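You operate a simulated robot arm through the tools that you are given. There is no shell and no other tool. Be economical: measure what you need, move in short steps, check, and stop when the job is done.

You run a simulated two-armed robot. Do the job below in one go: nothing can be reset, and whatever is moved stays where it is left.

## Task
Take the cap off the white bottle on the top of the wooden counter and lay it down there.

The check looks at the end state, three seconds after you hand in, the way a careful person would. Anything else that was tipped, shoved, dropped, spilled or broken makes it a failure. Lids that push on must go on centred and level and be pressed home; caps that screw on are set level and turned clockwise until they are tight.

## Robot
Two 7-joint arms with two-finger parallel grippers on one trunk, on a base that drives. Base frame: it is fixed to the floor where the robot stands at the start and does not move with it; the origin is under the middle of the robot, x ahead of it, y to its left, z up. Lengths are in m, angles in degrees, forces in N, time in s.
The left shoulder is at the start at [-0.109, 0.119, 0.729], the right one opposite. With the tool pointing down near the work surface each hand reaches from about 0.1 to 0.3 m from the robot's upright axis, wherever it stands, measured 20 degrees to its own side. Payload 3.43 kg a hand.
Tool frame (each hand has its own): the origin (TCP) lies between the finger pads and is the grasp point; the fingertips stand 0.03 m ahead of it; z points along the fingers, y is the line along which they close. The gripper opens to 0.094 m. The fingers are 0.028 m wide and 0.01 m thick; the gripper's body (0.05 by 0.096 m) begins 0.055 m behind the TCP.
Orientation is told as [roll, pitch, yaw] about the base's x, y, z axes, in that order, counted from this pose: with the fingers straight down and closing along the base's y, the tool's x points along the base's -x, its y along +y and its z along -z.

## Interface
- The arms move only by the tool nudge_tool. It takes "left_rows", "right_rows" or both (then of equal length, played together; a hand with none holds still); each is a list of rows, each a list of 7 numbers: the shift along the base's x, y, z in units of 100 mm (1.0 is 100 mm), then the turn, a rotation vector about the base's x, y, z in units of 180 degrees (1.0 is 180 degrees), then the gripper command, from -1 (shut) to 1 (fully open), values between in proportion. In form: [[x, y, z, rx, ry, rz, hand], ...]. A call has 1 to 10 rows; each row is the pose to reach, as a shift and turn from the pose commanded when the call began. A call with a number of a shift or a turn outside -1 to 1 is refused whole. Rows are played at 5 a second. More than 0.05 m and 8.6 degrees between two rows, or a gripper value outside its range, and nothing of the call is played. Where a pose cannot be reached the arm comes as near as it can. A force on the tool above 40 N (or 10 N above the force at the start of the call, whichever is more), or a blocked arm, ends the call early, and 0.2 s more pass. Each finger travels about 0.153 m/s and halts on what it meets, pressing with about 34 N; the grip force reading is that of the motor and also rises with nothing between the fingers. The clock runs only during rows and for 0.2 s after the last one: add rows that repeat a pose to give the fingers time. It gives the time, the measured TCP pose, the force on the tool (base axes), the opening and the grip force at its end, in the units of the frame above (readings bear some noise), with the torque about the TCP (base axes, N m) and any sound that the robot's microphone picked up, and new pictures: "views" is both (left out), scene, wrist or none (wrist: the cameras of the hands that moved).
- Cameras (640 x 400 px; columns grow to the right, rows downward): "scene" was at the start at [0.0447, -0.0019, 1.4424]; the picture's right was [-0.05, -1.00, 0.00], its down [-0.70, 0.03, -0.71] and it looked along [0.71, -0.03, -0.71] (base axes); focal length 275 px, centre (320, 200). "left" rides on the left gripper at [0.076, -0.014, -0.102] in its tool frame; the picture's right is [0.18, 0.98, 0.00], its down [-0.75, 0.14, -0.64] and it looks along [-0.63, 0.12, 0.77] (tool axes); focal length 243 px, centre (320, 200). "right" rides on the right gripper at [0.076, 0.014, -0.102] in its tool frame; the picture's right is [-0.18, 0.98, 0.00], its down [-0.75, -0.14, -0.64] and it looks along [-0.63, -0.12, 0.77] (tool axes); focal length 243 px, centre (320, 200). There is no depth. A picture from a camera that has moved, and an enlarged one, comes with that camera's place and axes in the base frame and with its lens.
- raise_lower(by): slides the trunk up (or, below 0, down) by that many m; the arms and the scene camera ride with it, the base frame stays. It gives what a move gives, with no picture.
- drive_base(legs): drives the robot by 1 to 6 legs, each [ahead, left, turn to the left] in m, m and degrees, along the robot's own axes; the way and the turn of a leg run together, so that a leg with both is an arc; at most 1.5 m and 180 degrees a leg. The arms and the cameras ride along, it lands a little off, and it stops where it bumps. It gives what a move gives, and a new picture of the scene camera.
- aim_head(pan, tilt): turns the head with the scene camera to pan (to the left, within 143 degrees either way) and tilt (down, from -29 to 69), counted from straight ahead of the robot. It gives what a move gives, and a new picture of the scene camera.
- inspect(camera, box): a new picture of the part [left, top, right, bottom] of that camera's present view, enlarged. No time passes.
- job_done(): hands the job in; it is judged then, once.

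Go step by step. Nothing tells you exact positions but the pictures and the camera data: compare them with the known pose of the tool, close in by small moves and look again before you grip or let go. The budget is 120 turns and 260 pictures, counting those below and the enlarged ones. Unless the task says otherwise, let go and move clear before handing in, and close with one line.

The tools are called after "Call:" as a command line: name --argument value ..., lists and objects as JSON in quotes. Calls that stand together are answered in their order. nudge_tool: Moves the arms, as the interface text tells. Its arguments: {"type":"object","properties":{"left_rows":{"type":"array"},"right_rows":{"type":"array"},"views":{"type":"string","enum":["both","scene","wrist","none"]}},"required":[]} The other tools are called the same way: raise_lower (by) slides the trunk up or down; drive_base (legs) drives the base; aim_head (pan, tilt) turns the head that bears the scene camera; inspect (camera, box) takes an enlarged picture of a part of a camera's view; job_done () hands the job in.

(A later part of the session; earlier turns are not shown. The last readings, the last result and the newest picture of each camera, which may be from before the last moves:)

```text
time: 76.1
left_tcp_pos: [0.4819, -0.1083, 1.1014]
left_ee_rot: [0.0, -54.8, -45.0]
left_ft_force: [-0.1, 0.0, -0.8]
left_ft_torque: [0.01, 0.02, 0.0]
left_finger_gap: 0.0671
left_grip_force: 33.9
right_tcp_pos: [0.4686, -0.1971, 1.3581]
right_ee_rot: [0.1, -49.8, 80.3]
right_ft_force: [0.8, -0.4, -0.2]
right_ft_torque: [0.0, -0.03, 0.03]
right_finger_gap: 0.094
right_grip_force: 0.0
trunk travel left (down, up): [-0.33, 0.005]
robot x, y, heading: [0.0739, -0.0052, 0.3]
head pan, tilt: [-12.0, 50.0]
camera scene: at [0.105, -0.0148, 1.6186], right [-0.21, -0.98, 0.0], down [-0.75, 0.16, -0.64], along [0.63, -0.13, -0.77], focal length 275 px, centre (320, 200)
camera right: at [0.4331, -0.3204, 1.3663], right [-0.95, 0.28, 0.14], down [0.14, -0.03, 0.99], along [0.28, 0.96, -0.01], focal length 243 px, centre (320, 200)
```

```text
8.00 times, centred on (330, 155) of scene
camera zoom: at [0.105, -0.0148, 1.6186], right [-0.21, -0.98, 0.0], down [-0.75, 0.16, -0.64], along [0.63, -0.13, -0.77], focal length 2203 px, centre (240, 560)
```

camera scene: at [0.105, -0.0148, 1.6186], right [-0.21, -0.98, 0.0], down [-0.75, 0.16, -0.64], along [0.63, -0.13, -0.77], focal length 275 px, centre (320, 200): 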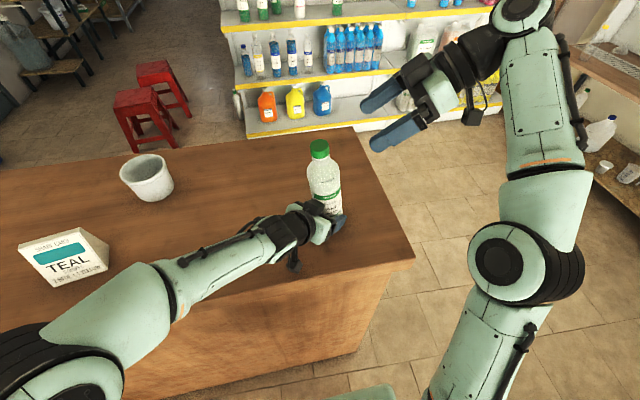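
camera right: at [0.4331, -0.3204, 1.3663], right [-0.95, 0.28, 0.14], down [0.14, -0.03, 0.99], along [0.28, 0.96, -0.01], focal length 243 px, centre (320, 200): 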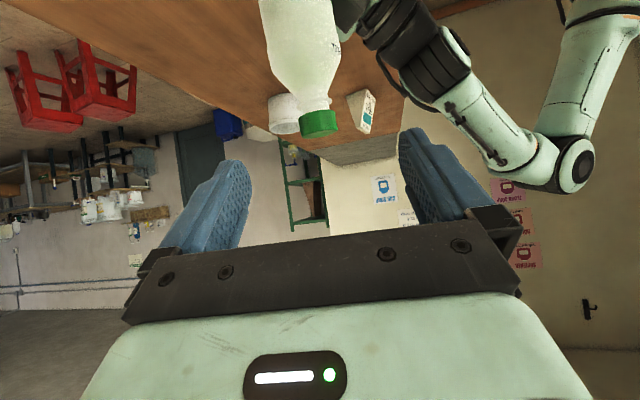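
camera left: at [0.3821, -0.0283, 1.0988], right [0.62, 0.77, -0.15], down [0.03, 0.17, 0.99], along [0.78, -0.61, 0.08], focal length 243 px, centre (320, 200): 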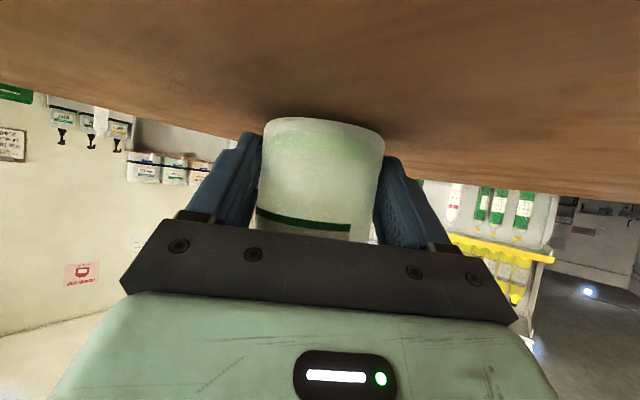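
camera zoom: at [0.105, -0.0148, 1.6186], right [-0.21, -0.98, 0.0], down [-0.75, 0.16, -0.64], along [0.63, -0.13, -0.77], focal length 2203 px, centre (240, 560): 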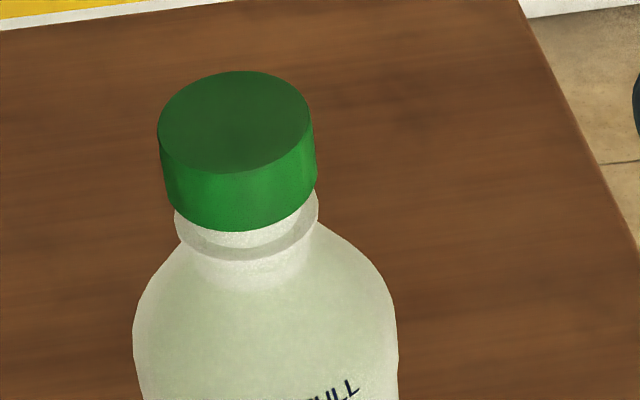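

The bottle leans a few degrees towards +y in the left grip and the cap sits cocked. I'll slowly open the left hand so the bottle can settle upright.

Call:
nudge_tool --left_rows '[[0, 0, 0, 0, 0, 0, 0.42], [0, 0, 0, 0, 0, 0, 0.46], [0, 0, 0, 0, 0, 0, 0.5], [0, 0, 0, 0, 0, 0, 0.56], [0, 0, 0, 0, 0, 0, 0.64], [0, 0, 0, 0, 0, 0, 0.75], [0, 0, 0, 0, 0, 0, 0.9], [0, 0, 0, 0, 0, 0, 1]]' --views "both"

Call:
inspect --camera "right" --box '[250, 50, 390, 150]'

Call:
inspect --camera "scene" --box '[280, 130, 380, 240]'

```text
time: 77.9
left_tcp_pos: [0.482, -0.1077, 1.1034]
left_ee_rot: [0.0, -54.8, -44.9]
left_ft_force: [0.0, 0.0, 0.3]
left_ft_torque: [-0.04, 0.05, 0.05]
left_finger_gap: 0.094
left_grip_force: 0.1
right_tcp_pos: [0.4694, -0.1962, 1.3586]
right_ee_rot: [0.1, -50.0, 80.3]
right_ft_force: [-0.7, -0.5, -0.2]
right_ft_torque: [0.01, -0.03, 0.01]
right_finger_gap: 0.0941
right_grip_force: 0.0
trunk travel left (down, up): [-0.33, 0.005]
robot x, y, heading: [0.0721, 0.0018, 0.1]
head pan, tilt: [-12.0, 50.0]
camera scene: at [0.1047, -0.014, 1.6186], right [-0.21, -0.98, 0.0], down [-0.75, 0.16, -0.64], along [0.63, -0.13, -0.77], focal length 275 px, centre (320, 200)
camera left: at [0.3806, -0.0277, 1.0983], right [0.62, 0.77, -0.15], down [0.04, 0.16, 0.99], along [0.78, -0.62, 0.07], focal length 243 px, centre (320, 200)
```

scene: 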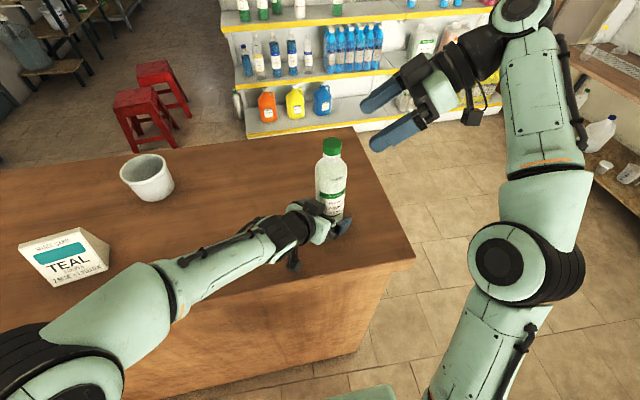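
left: 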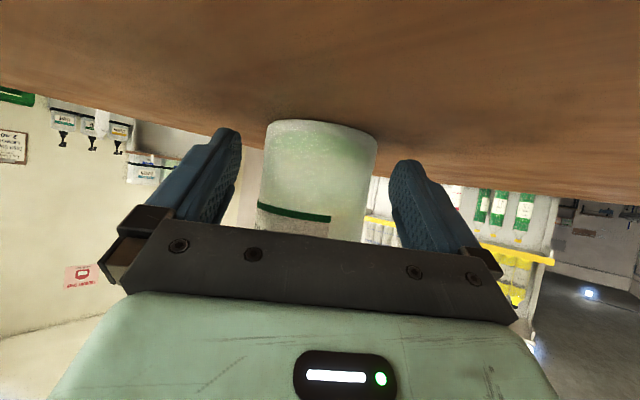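

```text
4.00 times, centred on (320, 100) of right
camera zoom: at [0.4329, -0.3194, 1.3664], right [-0.95, 0.28, 0.14], down [0.14, -0.03, 0.99], along [0.28, 0.96, -0.01], focal length 970 px, centre (320, 600)
```

zoom: 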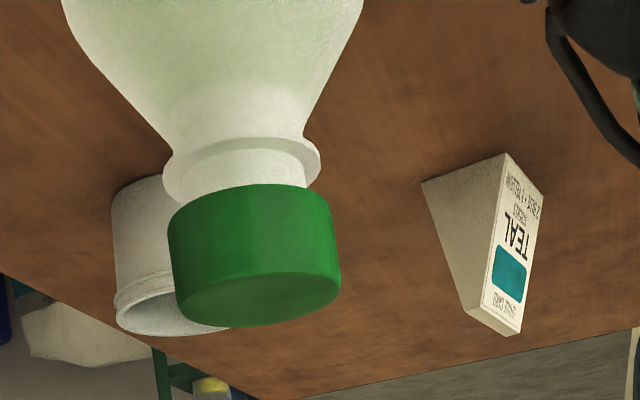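

```text
3.64 times, centred on (330, 185) of scene
camera zoom: at [0.1047, -0.014, 1.6186], right [-0.21, -0.98, 0.0], down [-0.75, 0.16, -0.64], along [0.63, -0.13, -0.77], focal length 1001 px, centre (284, 254)
```

zoom: 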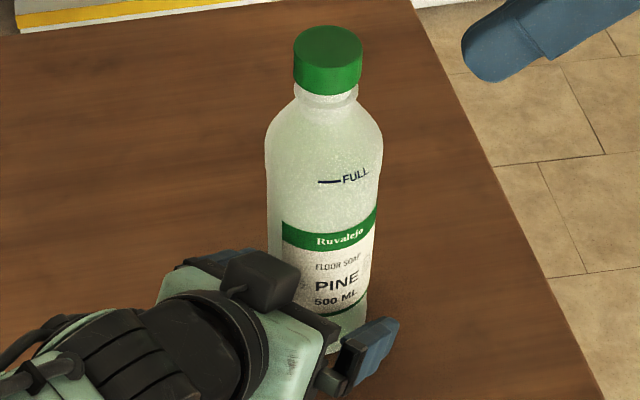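

The bottle settled upright with the cap on. I'll re-grip it with the left hand, a bit higher and about 12 mm deeper.

Call:
nudge_tool --left_rows '[[0.02, -0.02, 0.15, 0, 0, 0, 1], [0.05, -0.05, 0.3, 0, 0, 0, 1], [0.1, -0.07, 0.38, 0, 0, 0, 1], [0.1, -0.07, 0.38, 0, 0, 0, 0.65], [0.1, -0.07, 0.38, 0, 0, 0, 0.5], [0.1, -0.07, 0.38, 0, 0, 0, 0.42], [0.1, -0.07, 0.38, 0, 0, 0, 0.2], [0.1, -0.07, 0.38, 0, 0, 0, -0.3], [0.1, -0.07, 0.38, 0, 0, 0, -1]]' --views "both"

Call:
inspect --camera "scene" --box '[280, 130, 380, 240]'

```text
time: 79.9
left_tcp_pos: [0.4916, -0.1148, 1.1403]
left_ee_rot: [0.1, -54.8, -44.9]
left_ft_force: [0.5, 0.3, -1.3]
left_ft_torque: [0.0, -0.05, 0.0]
left_finger_gap: 0.0685
left_grip_force: 34.1
right_tcp_pos: [0.4686, -0.1961, 1.3587]
right_ee_rot: [0.1, -49.9, 80.3]
right_ft_force: [0.1, -1.2, 0.0]
right_ft_torque: [0.01, 0.01, -0.03]
right_finger_gap: 0.0936
right_grip_force: 0.1
trunk travel left (down, up): [-0.33, 0.005]
robot x, y, heading: [0.073, -0.0044, 0.0]
head pan, tilt: [-12.0, 50.0]
camera scene: at [0.1046, -0.0141, 1.6186], right [-0.21, -0.98, 0.0], down [-0.75, 0.16, -0.64], along [0.63, -0.13, -0.77], focal length 275 px, centre (320, 200)
camera left: at [0.3903, -0.0347, 1.1366], right [0.62, 0.77, -0.15], down [0.04, 0.16, 0.99], along [0.78, -0.62, 0.07], focal length 243 px, centre (320, 200)
```

scene: 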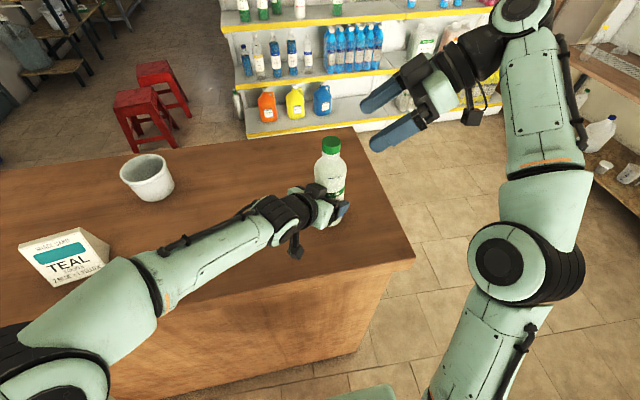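
left: 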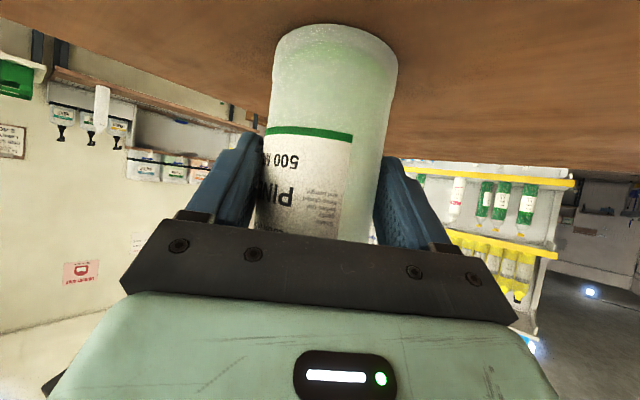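

```text
3.64 times, centred on (330, 185) of scene
camera zoom: at [0.1046, -0.0141, 1.6186], right [-0.21, -0.98, 0.0], down [-0.75, 0.16, -0.64], along [0.63, -0.13, -0.77], focal length 1001 px, centre (284, 254)
```

zoom: 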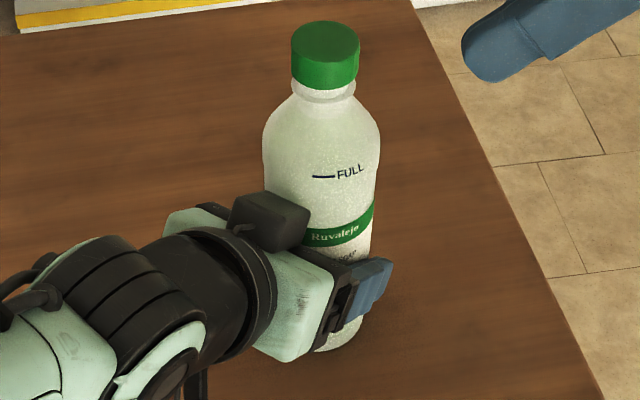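

Firm and upright. I'll swing the right hand back to its starting yaw and put it at the standoff in front of the cap.

Call:
nudge_tool --right_rows '[[-0.05, -0.05, 0, 0, 0, -0.0472, 1], [-0.1, -0.05, 0, 0, 0, -0.0944, 1], [-0.15, -0.05, 0, 0, 0, -0.1417, 1], [-0.2, -0.05, 0, 0, 0, -0.1889, 1], [-0.25, 0, 0, 0, 0, -0.2361, 1], [-0.3, 0.1, 0, 0, 0, -0.2833, 1], [-0.35, 0.25, 0, 0, 0, -0.3306, 1], [-0.38, 0.4, 0, 0, 0, -0.3778, 1], [-0.36, 0.6, -0.1, 0, 0, -0.3778, 1], [-0.34, 0.64, -0.2, 0, 0, -0.3778, 1]]' --views "both"

Call:
inspect --camera "right" --box '[250, 50, 390, 150]'

```text
time: 82.1
left_tcp_pos: [0.4904, -0.1144, 1.1407]
left_ee_rot: [0.0, -54.8, -44.9]
left_ft_force: [0.4, 0.1, 0.7]
left_ft_torque: [0.0, -0.01, 0.0]
left_finger_gap: 0.0686
left_grip_force: 34.2
right_tcp_pos: [0.434, -0.1328, 1.3385]
right_ee_rot: [0.0, -49.9, 12.3]
right_ft_force: [0.3, -0.2, -0.6]
right_ft_torque: [-0.02, 0.02, 0.01]
right_finger_gap: 0.0941
right_grip_force: 0.1
trunk travel left (down, up): [-0.33, 0.005]
robot x, y, heading: [0.0768, -0.0012, -0.3]
head pan, tilt: [-12.0, 50.0]
camera scene: at [0.1046, -0.014, 1.6186], right [-0.21, -0.98, 0.0], down [-0.75, 0.16, -0.64], along [0.63, -0.13, -0.77], focal length 275 px, centre (320, 200)
camera right: at [0.3071, -0.1454, 1.3462], right [-0.09, 0.99, 0.14], down [0.02, -0.14, 0.99], along [1.0, 0.1, -0.01], focal length 243 px, centre (320, 200)
```

scene: 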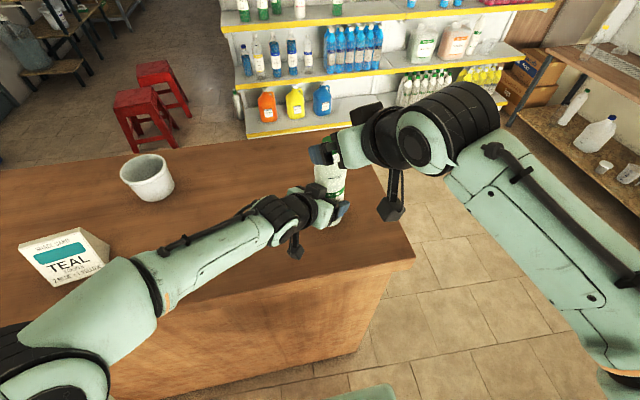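
right: 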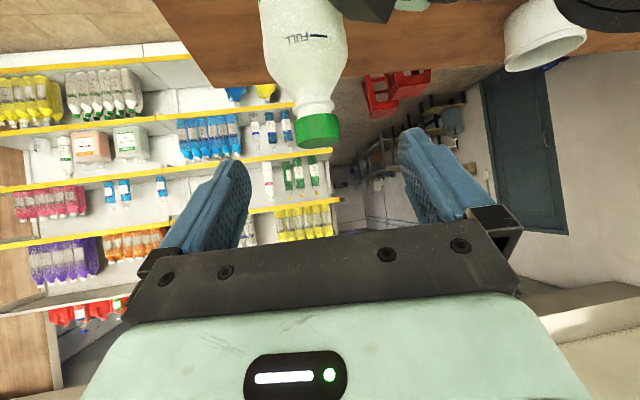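

```text
4.00 times, centred on (320, 100) of right
camera zoom: at [0.3071, -0.1454, 1.3462], right [-0.09, 0.99, 0.14], down [0.02, -0.14, 0.99], along [1.0, 0.1, -0.01], focal length 970 px, centre (320, 600)
```

zoom: 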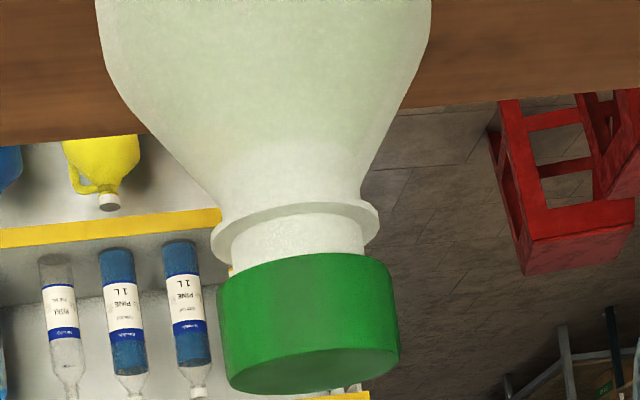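

The cap is at about (0.4905, -0.1225, 1.291), cocked only slightly now that the bottle is upright. I'll move in around it with the fingers open.

Call:
nudge_tool --right_rows '[[0.1, 0.0, -0.08, 0, 0, 0, 1], [0.25, 0.03, -0.2, 0, 0, 0, 1], [0.4, 0.06, -0.32, 0, 0, 0, 1], [0.565, 0.098, -0.435, 0, 0, 0, 1], [0.565, 0.098, -0.435, 0, 0, 0, 0.25], [0.565, 0.098, -0.435, 0, 0, 0, 0.25]]' --views "none"

Call:
inspect --camera "right" --box '[240, 90, 400, 210]'

```text
time: 83.5
left_tcp_pos: [0.4912, -0.1132, 1.1401]
left_ee_rot: [0.0, -54.8, -44.9]
left_ft_force: [0.0, 0.4, 1.0]
left_ft_torque: [-0.03, -0.04, -0.04]
left_finger_gap: 0.0686
left_grip_force: 34.2
right_tcp_pos: [0.4915, -0.1213, 1.2952]
right_ee_rot: [0.0, -50.1, 12.3]
right_ft_force: [0.5, 0.3, 0.4]
right_ft_torque: [0.02, 0.03, -0.02]
right_finger_gap: 0.059
right_grip_force: 0.0
trunk travel left (down, up): [-0.33, 0.005]
robot x, y, heading: [0.0737, -0.003, -0.0]
head pan, tilt: [-12.0, 50.0]
```

```text
3.33 times, centred on (320, 150) of right
camera zoom: at [0.3639, -0.1359, 1.303], right [-0.09, 0.99, 0.14], down [0.02, -0.14, 0.99], along [1.0, 0.1, -0.01], focal length 809 px, centre (320, 367)
```

zoom: 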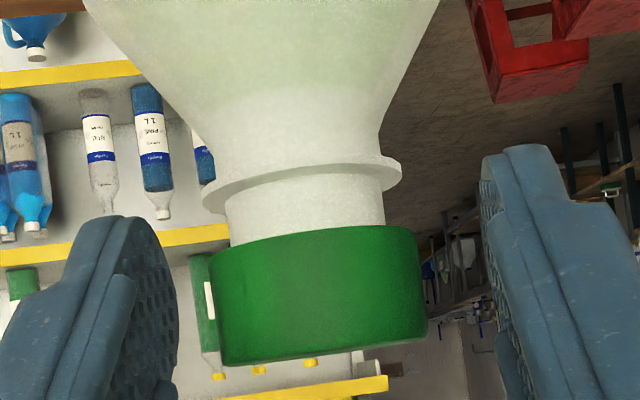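

Centred. I'll close and try a short counter-clockwise turn.

Call:
nudge_tool --right_rows '[[0, 0, 0, 0, 0, 0, -0.2], [0, 0, 0, 0, 0, 0, -0.5], [0, 0, 0, 0, 0, 0, -1], [0, 0, 0, 0, 0, 0, -1], [0, 0, 0, 0, 0, 0.04, -1], [0, 0, 0, 0, 0, 0.08, -1]]' --views "none"

Call:
inspect --camera "right" --box '[240, 90, 400, 210]'

```text
time: 84.9
left_tcp_pos: [0.4915, -0.1135, 1.1403]
left_ee_rot: [-0.1, -54.8, -44.7]
left_ft_force: [-1.6, 7.3, 1.2]
left_ft_torque: [-0.81, -0.29, 0.71]
left_finger_gap: 0.0679
left_grip_force: 34.3
right_tcp_pos: [0.4912, -0.1238, 1.2959]
right_ee_rot: [0.0, -50.1, 26.6]
right_ft_force: [1.7, -7.9, 0.0]
right_ft_torque: [-0.32, 0.18, -0.77]
right_finger_gap: 0.0326
right_grip_force: 34.1
trunk travel left (down, up): [-0.33, 0.005]
robot x, y, heading: [0.0756, -0.0002, 0.1]
head pan, tilt: [-12.0, 50.0]
```

```text
3.33 times, centred on (320, 150) of right
camera zoom: at [0.3708, -0.1683, 1.3033], right [-0.33, 0.93, 0.14], down [0.06, -0.13, 0.99], along [0.94, 0.34, -0.01], focal length 809 px, centre (320, 367)
```

zoom: 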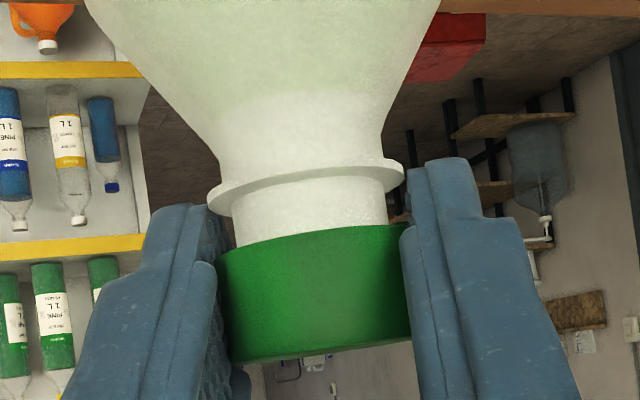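

The near fingertip is overlapping the neck ring (its edge sticks out past the shifted cap), so I'm gripping the bottle as well. I'll open, rotate back, and re-grip higher on the cap so that the pads miss the ring.

Call:
nudge_tool --right_rows '[[0, 0, 0, 0, 0, 0, 0.25], [0, 0, 0, 0, 0, 0, 0.25], [0, 0, 0, 0, 0, -0.04, 0.25], [0.02, 0, 0.02, 0, 0, -0.08, 0.25], [0.04, 0.01, 0.05, 0, 0, -0.08, 0.25], [0.04, 0.01, 0.05, 0, 0, -0.08, 0.25]]' --views "wrist"

Call:
inspect --camera "right" --box '[240, 90, 400, 210]'

```text
time: 86.3
left_tcp_pos: [0.4906, -0.1148, 1.1408]
left_ee_rot: [0.0, -54.8, -44.9]
left_ft_force: [-0.3, 0.5, -0.6]
left_ft_torque: [0.06, -0.04, 0.01]
left_finger_gap: 0.0682
left_grip_force: 34.0
right_tcp_pos: [0.4957, -0.1214, 1.3005]
right_ee_rot: [0.1, -50.0, 12.3]
right_ft_force: [-0.2, 0.0, 0.2]
right_ft_torque: [0.02, 0.05, 0.02]
right_finger_gap: 0.059
right_grip_force: 0.0
trunk travel left (down, up): [-0.33, 0.005]
robot x, y, heading: [0.073, -0.0006, -0.1]
head pan, tilt: [-12.0, 50.0]
camera right: at [0.3672, -0.135, 1.3083], right [-0.09, 0.99, 0.14], down [0.02, -0.14, 0.99], along [1.0, 0.1, -0.01], focal length 243 px, centre (320, 200)
```

right: 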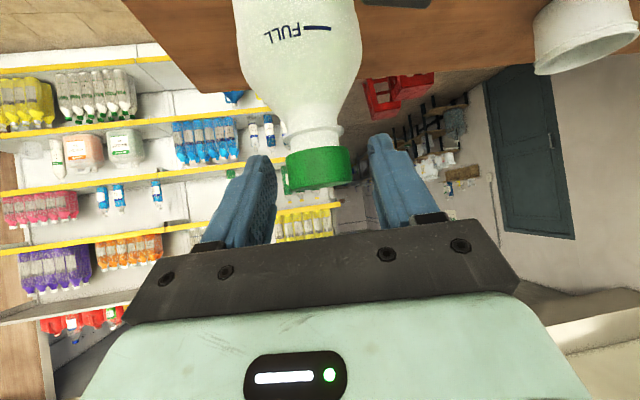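

```text
3.33 times, centred on (320, 150) of right
camera zoom: at [0.3672, -0.135, 1.3083], right [-0.09, 0.99, 0.14], down [0.02, -0.14, 0.99], along [1.0, 0.1, -0.01], focal length 809 px, centre (320, 367)
```

zoom: 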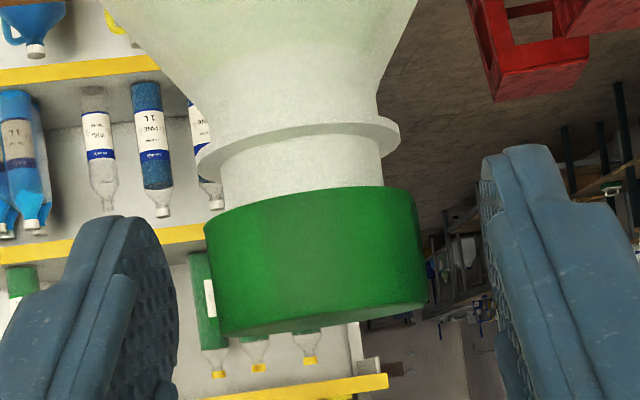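

Now the pads sit higher relative to the cap. I'll close and test a short counter-clockwise turn again.

Call:
nudge_tool --right_rows '[[0, 0, 0, 0, 0, 0, -0.2], [0, 0, 0, 0, 0, 0, -0.5], [0, 0, 0, 0, 0, 0, -1], [0, 0, 0, 0, 0, 0, -1], [0, 0, 0, 0, 0, 0.04, -1], [0, 0, 0, 0, 0, 0.08, -1]]' --views "none"

Call:
inspect --camera "right" --box '[240, 90, 400, 210]'

```text
time: 87.7
left_tcp_pos: [0.493, -0.1133, 1.1407]
left_ee_rot: [-0.2, -54.8, -44.5]
left_ft_force: [-1.4, 6.0, -0.1]
left_ft_torque: [-0.82, -0.15, 0.7]
left_finger_gap: 0.0674
left_grip_force: 33.7
right_tcp_pos: [0.4963, -0.1234, 1.2998]
right_ee_rot: [-0.1, -49.9, 26.6]
right_ft_force: [1.3, -6.2, 1.4]
right_ft_torque: [-0.26, 0.09, -0.76]
right_finger_gap: 0.0326
right_grip_force: 33.5
trunk travel left (down, up): [-0.33, 0.005]
robot x, y, heading: [0.0734, -0.0009, -0.4]
head pan, tilt: [-12.0, 50.0]
```

```text
3.33 times, centred on (320, 150) of right
camera zoom: at [0.375, -0.1676, 1.3081], right [-0.33, 0.93, 0.14], down [0.06, -0.13, 0.99], along [0.94, 0.34, -0.01], focal length 809 px, centre (320, 367)
```

zoom: 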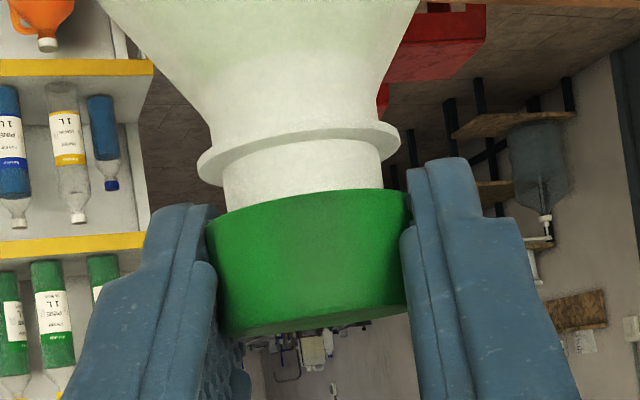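

The cap looks concentric and level on the neck, so it seems to have re-engaged a thread. I'll test how it responds to a small clockwise turn before deciding.

Call:
nudge_tool --right_rows '[[0, 0, 0, 0, 0, -0.04, -1], [0, 0, 0, 0, 0, -0.08, -1], [0, 0, 0, 0, 0, -0.1, -1]]' --views "none"

Call:
nudge_tool --right_rows '[[0, 0, 0, 0, 0, -0.04, -1], [0, 0, 0, 0, 0, -0.06, -1]]' --views "wrist"

```text
time: 88.5
left_tcp_pos: [0.4906, -0.1137, 1.1398]
left_ee_rot: [0.0, -54.9, -45.0]
left_ft_force: [5.3, 5.2, 1.5]
left_ft_torque: [-0.27, 0.74, 0.08]
left_finger_gap: 0.0679
left_grip_force: 33.9
right_tcp_pos: [0.4948, -0.1203, 1.3]
right_ee_rot: [-0.1, -49.8, 8.8]
right_ft_force: [-5.0, -3.6, 0.4]
right_ft_torque: [-0.28, 0.0, -0.02]
right_finger_gap: 0.0323
right_grip_force: 34.4
trunk travel left (down, up): [-0.33, 0.005]
robot x, y, heading: [0.0726, -0.0016, 0.3]
head pan, tilt: [-12.0, 50.0]
```

```text
time: 89.1
left_tcp_pos: [0.4922, -0.115, 1.1392]
left_ee_rot: [0.0, -54.8, -45.1]
left_ft_force: [4.8, 1.2, 1.9]
left_ft_torque: [0.15, 0.61, 0.05]
left_finger_gap: 0.0677
left_grip_force: 33.5
right_tcp_pos: [0.4944, -0.1205, 1.3015]
right_ee_rot: [0.2, -49.9, -2.2]
right_ft_force: [-4.3, -1.2, 0.5]
right_ft_torque: [-0.21, 0.05, 0.0]
right_finger_gap: 0.0326
right_grip_force: 34.1
trunk travel left (down, up): [-0.33, 0.005]
robot x, y, heading: [0.073, 0.0028, 0.1]
head pan, tilt: [-12.0, 50.0]
camera right: at [0.3678, -0.1021, 1.3085], right [0.15, 0.98, 0.14], down [-0.01, -0.14, 0.99], along [0.99, -0.15, -0.01], focal length 243 px, centre (320, 200)
```

right: 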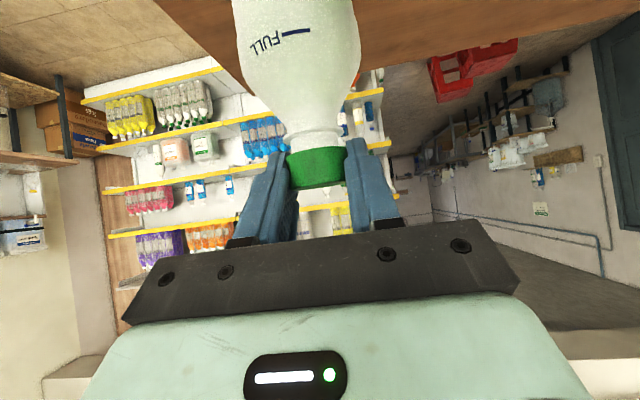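

Clockwise is free while counter-clockwise is blocked: the cap is caught at the top end of the thread. I'll screw it in part of a turn, then unscrew it properly through the end as I did the first time.

Call:
nudge_tool --right_rows '[[0, 0, 0, 0, 0, 0, 0.25], [0, 0, 0, 0, 0, 0, 0.25], [0, 0, 0, 0, 0, 0.047, 0.25], [0, 0, 0, 0, 0, 0.094, 0.25], [0, 0, 0, 0, 0, 0.141, 0.25], [0, 0, 0, 0, 0, 0.188, 0.25], [0, 0, 0, 0, 0, 0.235, 0.25], [0, 0, 0, 0, 0, 0.282, 0.25], [0, 0, 0, 0, 0, 0.329, 0.25], [0, 0, 0, 0, 0, 0.376, 0.25]]' --views "wrist"

Call:
inspect --camera "right" --box '[240, 90, 400, 210]'

```text
time: 91.3
left_tcp_pos: [0.4918, -0.1141, 1.1399]
left_ee_rot: [-0.1, -54.8, -44.9]
left_ft_force: [0.8, -0.1, 0.3]
left_ft_torque: [0.04, -0.07, -0.01]
left_finger_gap: 0.0674
left_grip_force: 33.9
right_tcp_pos: [0.4968, -0.1217, 1.3009]
right_ee_rot: [0.0, -50.0, 65.8]
right_ft_force: [0.0, 0.1, 0.5]
right_ft_torque: [0.01, -0.03, -0.03]
right_finger_gap: 0.0588
right_grip_force: 0.1
trunk travel left (down, up): [-0.33, 0.005]
robot x, y, heading: [0.0741, -0.001, 0.1]
head pan, tilt: [-12.0, 50.0]
camera right: at [0.4299, -0.2323, 1.3086], right [-0.85, 0.51, 0.14], down [0.13, -0.07, 0.99], along [0.52, 0.86, -0.01], focal length 243 px, centre (320, 200)
```

right: 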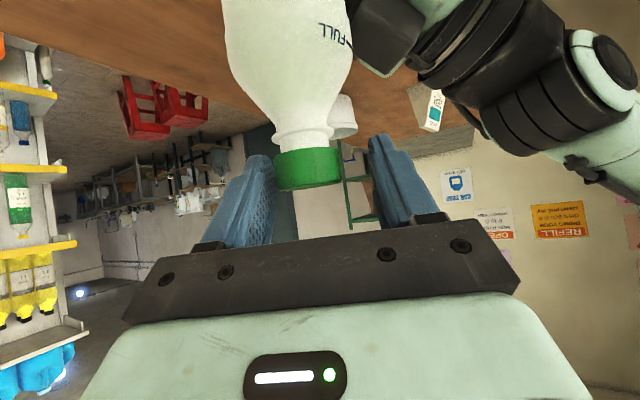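

```text
3.33 times, centred on (320, 150) of right
camera zoom: at [0.4299, -0.2323, 1.3086], right [-0.85, 0.51, 0.14], down [0.13, -0.07, 0.99], along [0.52, 0.86, -0.01], focal length 809 px, centre (320, 367)
```

zoom: 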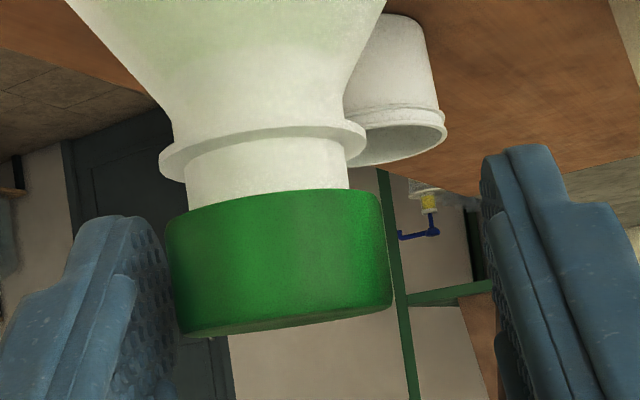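

From two angles the true cap axis is at (0.502, -0.118): I'd been turning about a point 6.5 mm short of it. I'll recentre, grip, and screw in clockwise about the true axis.

Call:
nudge_tool --right_rows '[[0.075, 0.05, -0.02, 0, 0, 0, 0.25], [0.075, 0.05, -0.02, 0, 0, 0, -0.3], [0.075, 0.05, -0.02, 0, 0, 0, -1], [0.079, 0.047, -0.02, 0, 0, -0.047, -1], [0.082, 0.042, -0.021, 0, 0, -0.094, -1], [0.085, 0.038, -0.022, 0, 0, -0.141, -1], [0.088, 0.035, -0.023, 0, 0, -0.188, -1], [0.09, 0.031, -0.024, 0, 0, -0.235, -1], [0.092, 0.027, -0.025, 0, 0, -0.282, -1]]' --views "wrist"

Call:
inspect --camera "right" --box '[240, 90, 400, 210]'

```text
time: 93.3
left_tcp_pos: [0.4923, -0.1143, 1.141]
left_ee_rot: [0.0, -54.8, -45.0]
left_ft_force: [-10.2, 3.9, 1.7]
left_ft_torque: [-0.28, -0.75, -0.05]
left_finger_gap: 0.0678
left_grip_force: 34.2
right_tcp_pos: [0.5045, -0.1192, 1.2982]
right_ee_rot: [-0.1, -50.0, 15.0]
right_ft_force: [9.7, -3.9, -1.9]
right_ft_torque: [-0.32, -0.82, 0.01]
right_finger_gap: 0.0331
right_grip_force: 33.8
trunk travel left (down, up): [-0.33, 0.005]
robot x, y, heading: [0.0741, 0.0015, -0.2]
head pan, tilt: [-12.0, 50.0]
camera right: at [0.3774, -0.138, 1.3058], right [-0.14, 0.98, 0.14], down [0.03, -0.14, 0.99], along [0.99, 0.14, -0.01], focal length 243 px, centre (320, 200)
```

right: 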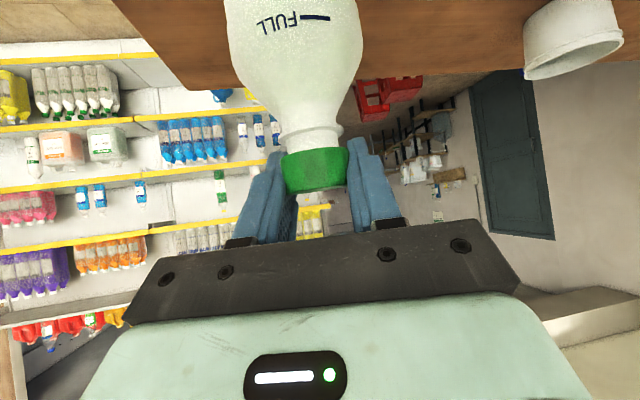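

```text
3.33 times, centred on (320, 150) of right
camera zoom: at [0.3774, -0.138, 1.3058], right [-0.14, 0.98, 0.14], down [0.03, -0.14, 0.99], along [0.99, 0.14, -0.01], focal length 809 px, centre (320, 367)
```

zoom: 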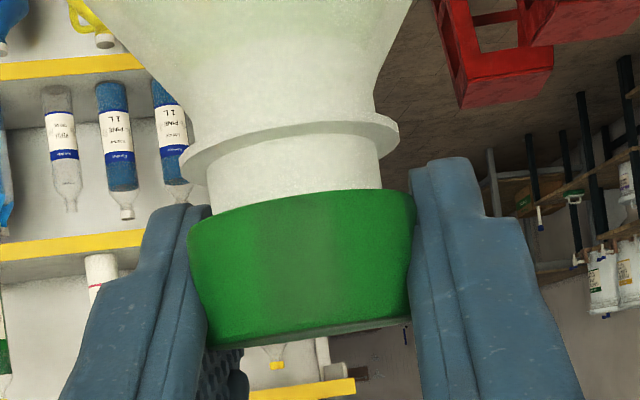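

Clockwise was smooth and the grip reads 33.1 mm as in the first, good grasp. Now I'll unscrew counter-clockwise about this axis.

Call:
nudge_tool --right_rows '[[0.02, 0, 0, 0, 0, 0, -1], [0.018, 0.004, 0.001, 0, 0, 0.047, -1], [0.016, 0.008, 0.002, 0, 0, 0.094, -1], [0.013, 0.011, 0.003, 0, 0, 0.141, -1], [0.01, 0.015, 0.004, 0, 0, 0.188, -1], [0.007, 0.02, 0.005, 0, 0, 0.235, -1], [0.003, 0.022, 0.006, 0, 0, 0.282, -1], [0.0, 0.023, 0.007, 0, 0, 0.329, -1]]' --views "wrist"

Call:
inspect --camera "right" --box '[240, 90, 400, 210]'

```text
time: 95.1
left_tcp_pos: [0.4918, -0.1143, 1.1407]
left_ee_rot: [0.0, -54.7, -44.9]
left_ft_force: [7.0, 1.0, 0.2]
left_ft_torque: [-0.2, 0.48, 0.09]
left_finger_gap: 0.0673
left_grip_force: 33.9
right_tcp_pos: [0.5045, -0.1165, 1.2988]
right_ee_rot: [0.1, -50.0, 74.2]
right_ft_force: [-7.8, -1.8, -0.1]
right_ft_torque: [-0.01, 0.54, -0.03]
right_finger_gap: 0.0332
right_grip_force: 34.5
trunk travel left (down, up): [-0.33, 0.005]
robot x, y, heading: [0.0752, 0.0005, -0.1]
head pan, tilt: [-12.0, 50.0]
camera right: at [0.4561, -0.2358, 1.3064], right [-0.91, 0.38, 0.14], down [0.13, -0.05, 0.99], along [0.38, 0.92, -0.01], focal length 243 px, centre (320, 200)
```

right: 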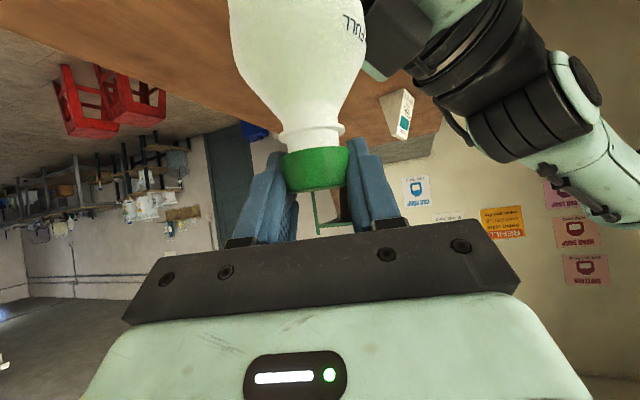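

```text
3.33 times, centred on (320, 150) of right
camera zoom: at [0.4561, -0.2358, 1.3064], right [-0.91, 0.38, 0.14], down [0.13, -0.05, 0.99], along [0.38, 0.92, -0.01], focal length 809 px, centre (320, 367)
```

zoom: 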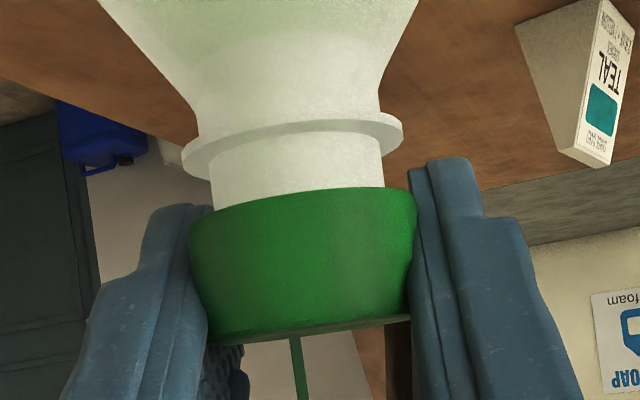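

Free counter-clockwise too, with near-zero torque, so the off-axis grip was the culprit. I'll return for another counter-clockwise stroke.

Call:
nudge_tool --right_rows '[[0, 0, 0, 0, 0, 0, 0.25], [0, 0, 0, 0, 0, 0, 0.25], [0.003, -0.002, 0, 0, 0, -0.047, 0.25], [0.007, -0.004, 0, 0, 0, -0.094, 0.25], [0.01, -0.008, 0, 0, 0, -0.141, 0.25], [0.013, -0.012, 0, 0, 0, -0.188, 0.25], [0.016, -0.016, 0, 0, 0, -0.235, 0.25], [0.018, -0.02, 0, 0, 0, -0.282, 0.25], [0.02, -0.023, 0, 0, 0, -0.329, 0.25], [0.021, -0.027, 0, 0, 0, -0.376, 0.25]]' --views "none"

Call:
inspect --camera "right" --box '[240, 90, 400, 210]'

```text
time: 97.3
left_tcp_pos: [0.491, -0.1139, 1.1407]
left_ee_rot: [0.0, -54.7, -44.9]
left_ft_force: [0.2, -0.1, 1.1]
left_ft_torque: [0.04, 0.0, -0.02]
left_finger_gap: 0.0673
left_grip_force: 34.2
right_tcp_pos: [0.5058, -0.1184, 1.2993]
right_ee_rot: [-0.1, -50.0, 6.4]
right_ft_force: [0.3, -0.2, 0.3]
right_ft_torque: [0.01, -0.01, -0.01]
right_finger_gap: 0.0588
right_grip_force: 0.0
trunk travel left (down, up): [-0.33, 0.005]
robot x, y, heading: [0.0768, 0.0005, 0.0]
head pan, tilt: [-12.0, 50.0]
```

```text
3.33 times, centred on (320, 150) of right
camera zoom: at [0.3779, -0.1188, 1.3068], right [0.01, 0.99, 0.14], down [0.01, -0.14, 0.99], along [1.0, -0.01, -0.01], focal length 809 px, centre (320, 367)
```

zoom: 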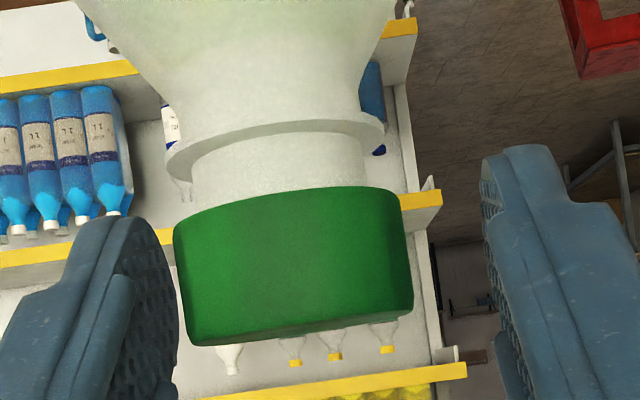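

I'll correct the axis by about 1 mm and do the next counter-clockwise stroke.

Call:
nudge_tool --right_rows '[[-0.01, -0.01, 0, 0, 0, 0, -0.4], [-0.01, -0.01, 0, 0, 0, 0, -1], [-0.011, -0.003, 0.001, 0, 0, 0.047, -1], [-0.013, 0.003, 0.002, 0, 0, 0.094, -1], [-0.017, 0.009, 0.003, 0, 0, 0.141, -1], [-0.02, 0.014, 0.004, 0, 0, 0.188, -1], [-0.025, 0.019, 0.005, 0, 0, 0.235, -1], [-0.03, 0.023, 0.006, 0, 0, 0.282, -1], [-0.036, 0.026, 0.007, 0, 0, 0.329, -1], [-0.042, 0.028, 0.008, 0, 0, 0.376, -1]]' --views "none"

Call:
inspect --camera "right" --box '[240, 90, 400, 210]'

```text
time: 99.5
left_tcp_pos: [0.4928, -0.1139, 1.1391]
left_ee_rot: [0.0, -54.8, -44.9]
left_ft_force: [-2.4, 3.7, -0.2]
left_ft_torque: [-0.58, -0.41, 0.04]
left_finger_gap: 0.0672
left_grip_force: 34.0
right_tcp_pos: [0.5034, -0.1161, 1.3003]
right_ee_rot: [0.0, -50.1, 74.2]
right_ft_force: [2.9, -3.5, -0.3]
right_ft_torque: [-0.03, -0.06, -0.03]
right_finger_gap: 0.0332
right_grip_force: 33.8
trunk travel left (down, up): [-0.33, 0.005]
robot x, y, heading: [0.0769, -0.002, -0.1]
head pan, tilt: [-12.0, 50.0]
```

```text
3.33 times, centred on (320, 150) of right
camera zoom: at [0.4539, -0.2353, 1.3074], right [-0.91, 0.38, 0.14], down [0.13, -0.05, 0.99], along [0.38, 0.92, -0.01], focal length 809 px, centre (320, 367)
```

zoom: 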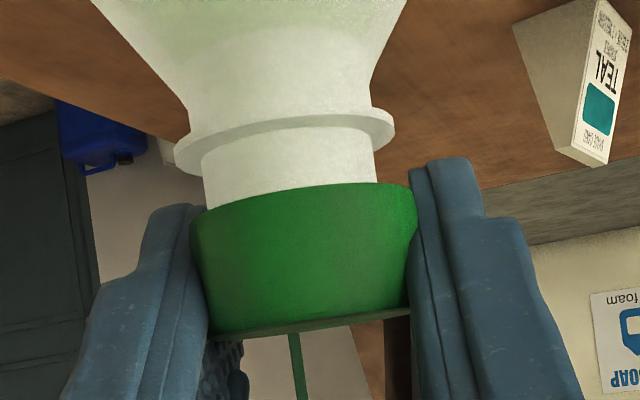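

Very low forces, so I'll try a gentle lift test of 6 mm.

Call:
nudge_tool --right_rows '[[0, 0, 0.015, 0, 0, 0, -1], [0, 0, 0.03, 0, 0, 0, -1], [0, 0, 0.045, 0, 0, 0, -1], [0, 0, 0.06, 0, 0, 0, -1]]' --views "none"

Call:
inspect --camera "right" --box '[240, 90, 400, 210]'

```text
time: 100.5
left_tcp_pos: [0.492, -0.1143, 1.1404]
left_ee_rot: [-0.1, -54.8, -44.9]
left_ft_force: [0.3, 0.5, 1.8]
left_ft_torque: [-0.12, 0.0, 0.02]
left_finger_gap: 0.0672
left_grip_force: 33.8
right_tcp_pos: [0.5025, -0.1158, 1.3068]
right_ee_rot: [0.0, -50.0, 74.0]
right_ft_force: [-0.3, 0.1, -1.1]
right_ft_torque: [0.0, 0.04, 0.0]
right_finger_gap: 0.0334
right_grip_force: 33.9
trunk travel left (down, up): [-0.33, 0.005]
robot x, y, heading: [0.0737, -0.002, 0.1]
head pan, tilt: [-12.0, 50.0]
```

```text
3.33 times, centred on (320, 150) of right
camera zoom: at [0.4533, -0.2349, 1.3137], right [-0.91, 0.38, 0.14], down [0.13, -0.05, 0.99], along [0.39, 0.92, -0.01], focal length 809 px, centre (320, 367)
```

zoom: 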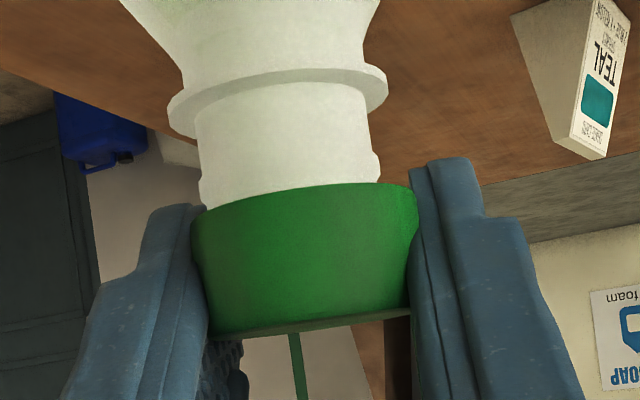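

The cap is coming off freely, with forces near zero and thread now visible below it. I'll lift it clear.

Call:
nudge_tool --right_rows '[[0, 0, 0.06, 0, 0, 0, -1], [0, 0, 0.12, 0, 0, 0, -1], [0, 0, 0.2, 0, 0, 0, -1], [0, 0, 0.3, 0, 0, 0, -1], [0, 0, 0.42, 0, 0, 0, -1], [0, 0, 0.55, 0, 0, 0, -1]]' --views "both"

```text
time: 101.9
left_tcp_pos: [0.4899, -0.1148, 1.1407]
left_ee_rot: [0.1, -54.8, -44.9]
left_ft_force: [0.1, 0.5, 1.4]
left_ft_torque: [0.02, 0.01, 0.04]
left_finger_gap: 0.0671
left_grip_force: 34.5
right_tcp_pos: [0.5025, -0.1158, 1.3607]
right_ee_rot: [0.2, -50.0, 74.2]
right_ft_force: [-0.5, 0.3, 0.4]
right_ft_torque: [-0.01, 0.01, -0.02]
right_finger_gap: 0.0333
right_grip_force: 34.3
trunk travel left (down, up): [-0.33, 0.005]
robot x, y, heading: [0.0685, -0.0007, -0.0]
head pan, tilt: [-12.0, 50.0]
camera scene: at [0.1046, -0.0139, 1.6186], right [-0.21, -0.98, 0.0], down [-0.75, 0.16, -0.64], along [0.63, -0.13, -0.77], focal length 275 px, centre (320, 200)
camera right: at [0.4529, -0.2349, 1.3687], right [-0.91, 0.38, 0.14], down [0.13, -0.05, 0.99], along [0.39, 0.92, -0.01], focal length 243 px, centre (320, 200)
```

scene: 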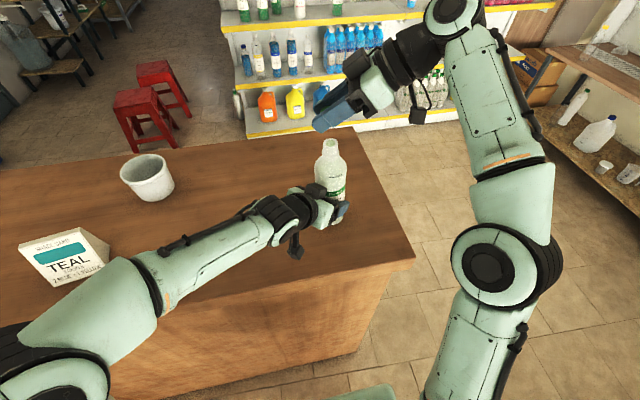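
right: 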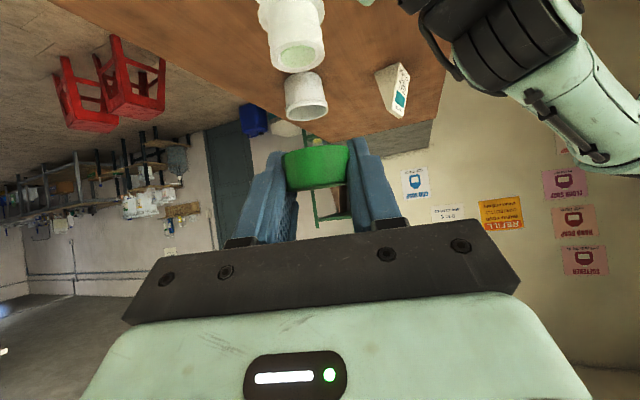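

The cap is held 12 mm below the TCP. I'll carry it to the free counter area right of the bottle, near (0.455, -0.21), tilting 8° more so the cap rim, not the fingertips, arrives first.

Call:
nudge_tool --right_rows '[[-0.05, -0.2, 0, 0, 0, 0, -1], [-0.15, -0.4, 0, 0, 0, 0, -1], [-0.25, -0.6, 0, 0, 0, 0, -1], [-0.35, -0.8, 0, 0.0214, -0.006, 0, -1], [-0.45, -0.95, 0, 0.0427, -0.0121, 0, -1]]' --views "both"

```text
time: 103.1
left_tcp_pos: [0.4903, -0.1143, 1.1417]
left_ee_rot: [0.0, -54.8, -45.0]
left_ft_force: [-1.2, 0.5, 0.3]
left_ft_torque: [0.05, 0.03, 0.0]
left_finger_gap: 0.0671
left_grip_force: 34.3
right_tcp_pos: [0.4563, -0.2117, 1.3601]
right_ee_rot: [0.0, -58.1, 74.1]
right_ft_force: [0.1, 0.4, -1.2]
right_ft_torque: [-0.02, -0.01, -0.02]
right_finger_gap: 0.0334
right_grip_force: 33.6
trunk travel left (down, up): [-0.33, 0.005]
robot x, y, heading: [0.0731, -0.0003, -0.2]
head pan, tilt: [-12.0, 50.0]
camera scene: at [0.1043, -0.0143, 1.6186], right [-0.21, -0.98, 0.0], down [-0.75, 0.16, -0.64], along [0.63, -0.13, -0.77], focal length 275 px, centre (320, 200)
camera right: at [0.4079, -0.3307, 1.3505], right [-0.92, 0.36, 0.16], down [0.1, -0.18, 0.98], along [0.38, 0.91, 0.13], focal length 243 px, centre (320, 200)
```

scene: 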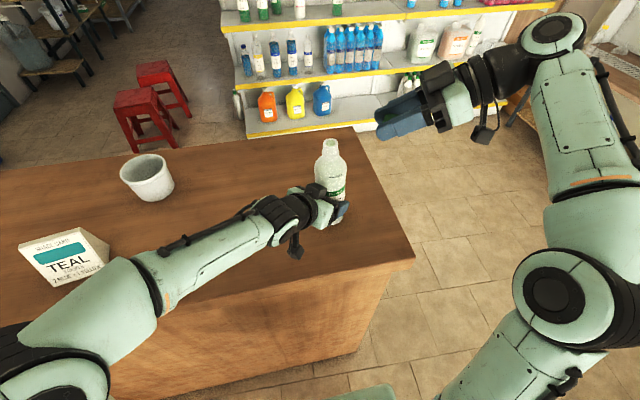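
right: 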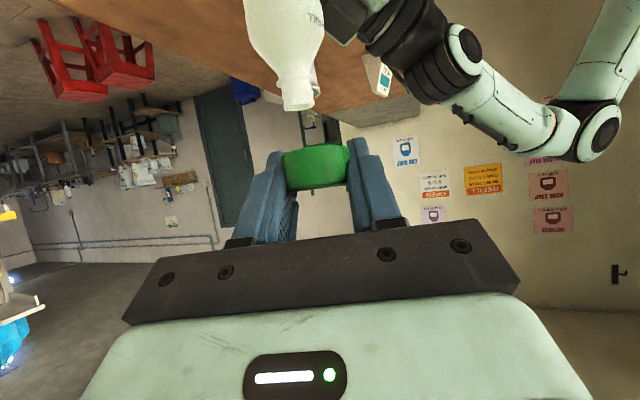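

Clear of the bottle. Descending.

Call:
nudge_tool --right_rows '[[0, 0, -0.2, 0, 0, 0, -1], [0, 0, -0.4, 0, 0, 0, -1], [0, 0, -0.6, 0, 0, 0, -1], [0, 0, -0.8, 0, 0, 0, -1], [0, 0, -1.0, 0, 0, 0, -1]]' --views "none"

Call:
nudge_tool --right_rows '[[0, 0, -0.2, 0, 0, 0, -1], [0, 0, -0.4, 0, 0, 0, -1], [0, 0, -0.6, 0, 0, 0, -1], [0, 0, -0.8, 0, 0, 0, -1], [0, 0, -1.0, 0, 0, 0, -1]]' --views "both"

```text
time: 104.3
left_tcp_pos: [0.4909, -0.1148, 1.1408]
left_ee_rot: [0.0, -54.8, -44.8]
left_ft_force: [0.0, 0.4, 0.3]
left_ft_torque: [0.04, 0.02, 0.0]
left_finger_gap: 0.0671
left_grip_force: 34.0
right_tcp_pos: [0.4561, -0.212, 1.2603]
right_ee_rot: [0.1, -57.9, 73.9]
right_ft_force: [0.0, 0.6, 0.6]
right_ft_torque: [0.0, -0.01, -0.03]
right_finger_gap: 0.0333
right_grip_force: 34.1
trunk travel left (down, up): [-0.33, 0.005]
robot x, y, heading: [0.0772, 0.0017, -0.1]
head pan, tilt: [-12.0, 50.0]
```

```text
time: 105.5
left_tcp_pos: [0.4914, -0.1147, 1.1406]
left_ee_rot: [0.0, -54.8, -45.0]
left_ft_force: [0.6, -0.5, -0.4]
left_ft_torque: [-0.01, 0.02, 0.02]
left_finger_gap: 0.0673
left_grip_force: 33.8
right_tcp_pos: [0.4568, -0.2107, 1.1591]
right_ee_rot: [-0.1, -57.9, 74.1]
right_ft_force: [-0.6, 0.8, -0.6]
right_ft_torque: [0.03, 0.0, 0.0]
right_finger_gap: 0.0329
right_grip_force: 34.3
trunk travel left (down, up): [-0.33, 0.005]
robot x, y, heading: [0.0739, -0.001, 0.1]
head pan, tilt: [-12.0, 50.0]
camera scene: at [0.1048, -0.0141, 1.6186], right [-0.21, -0.98, 0.0], down [-0.75, 0.16, -0.64], along [0.63, -0.13, -0.77], focal length 275 px, centre (320, 200)
camera right: at [0.4086, -0.3298, 1.1497], right [-0.92, 0.36, 0.16], down [0.1, -0.18, 0.98], along [0.38, 0.91, 0.13], focal length 243 px, centre (320, 200)
```

scene: 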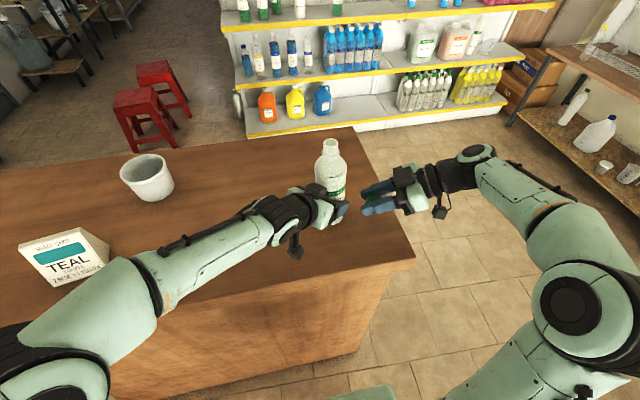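
right: 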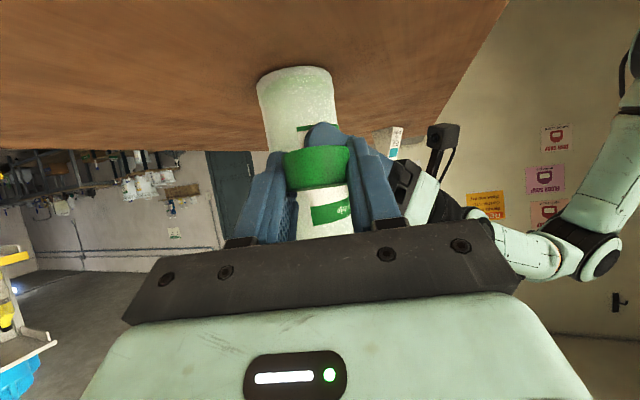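

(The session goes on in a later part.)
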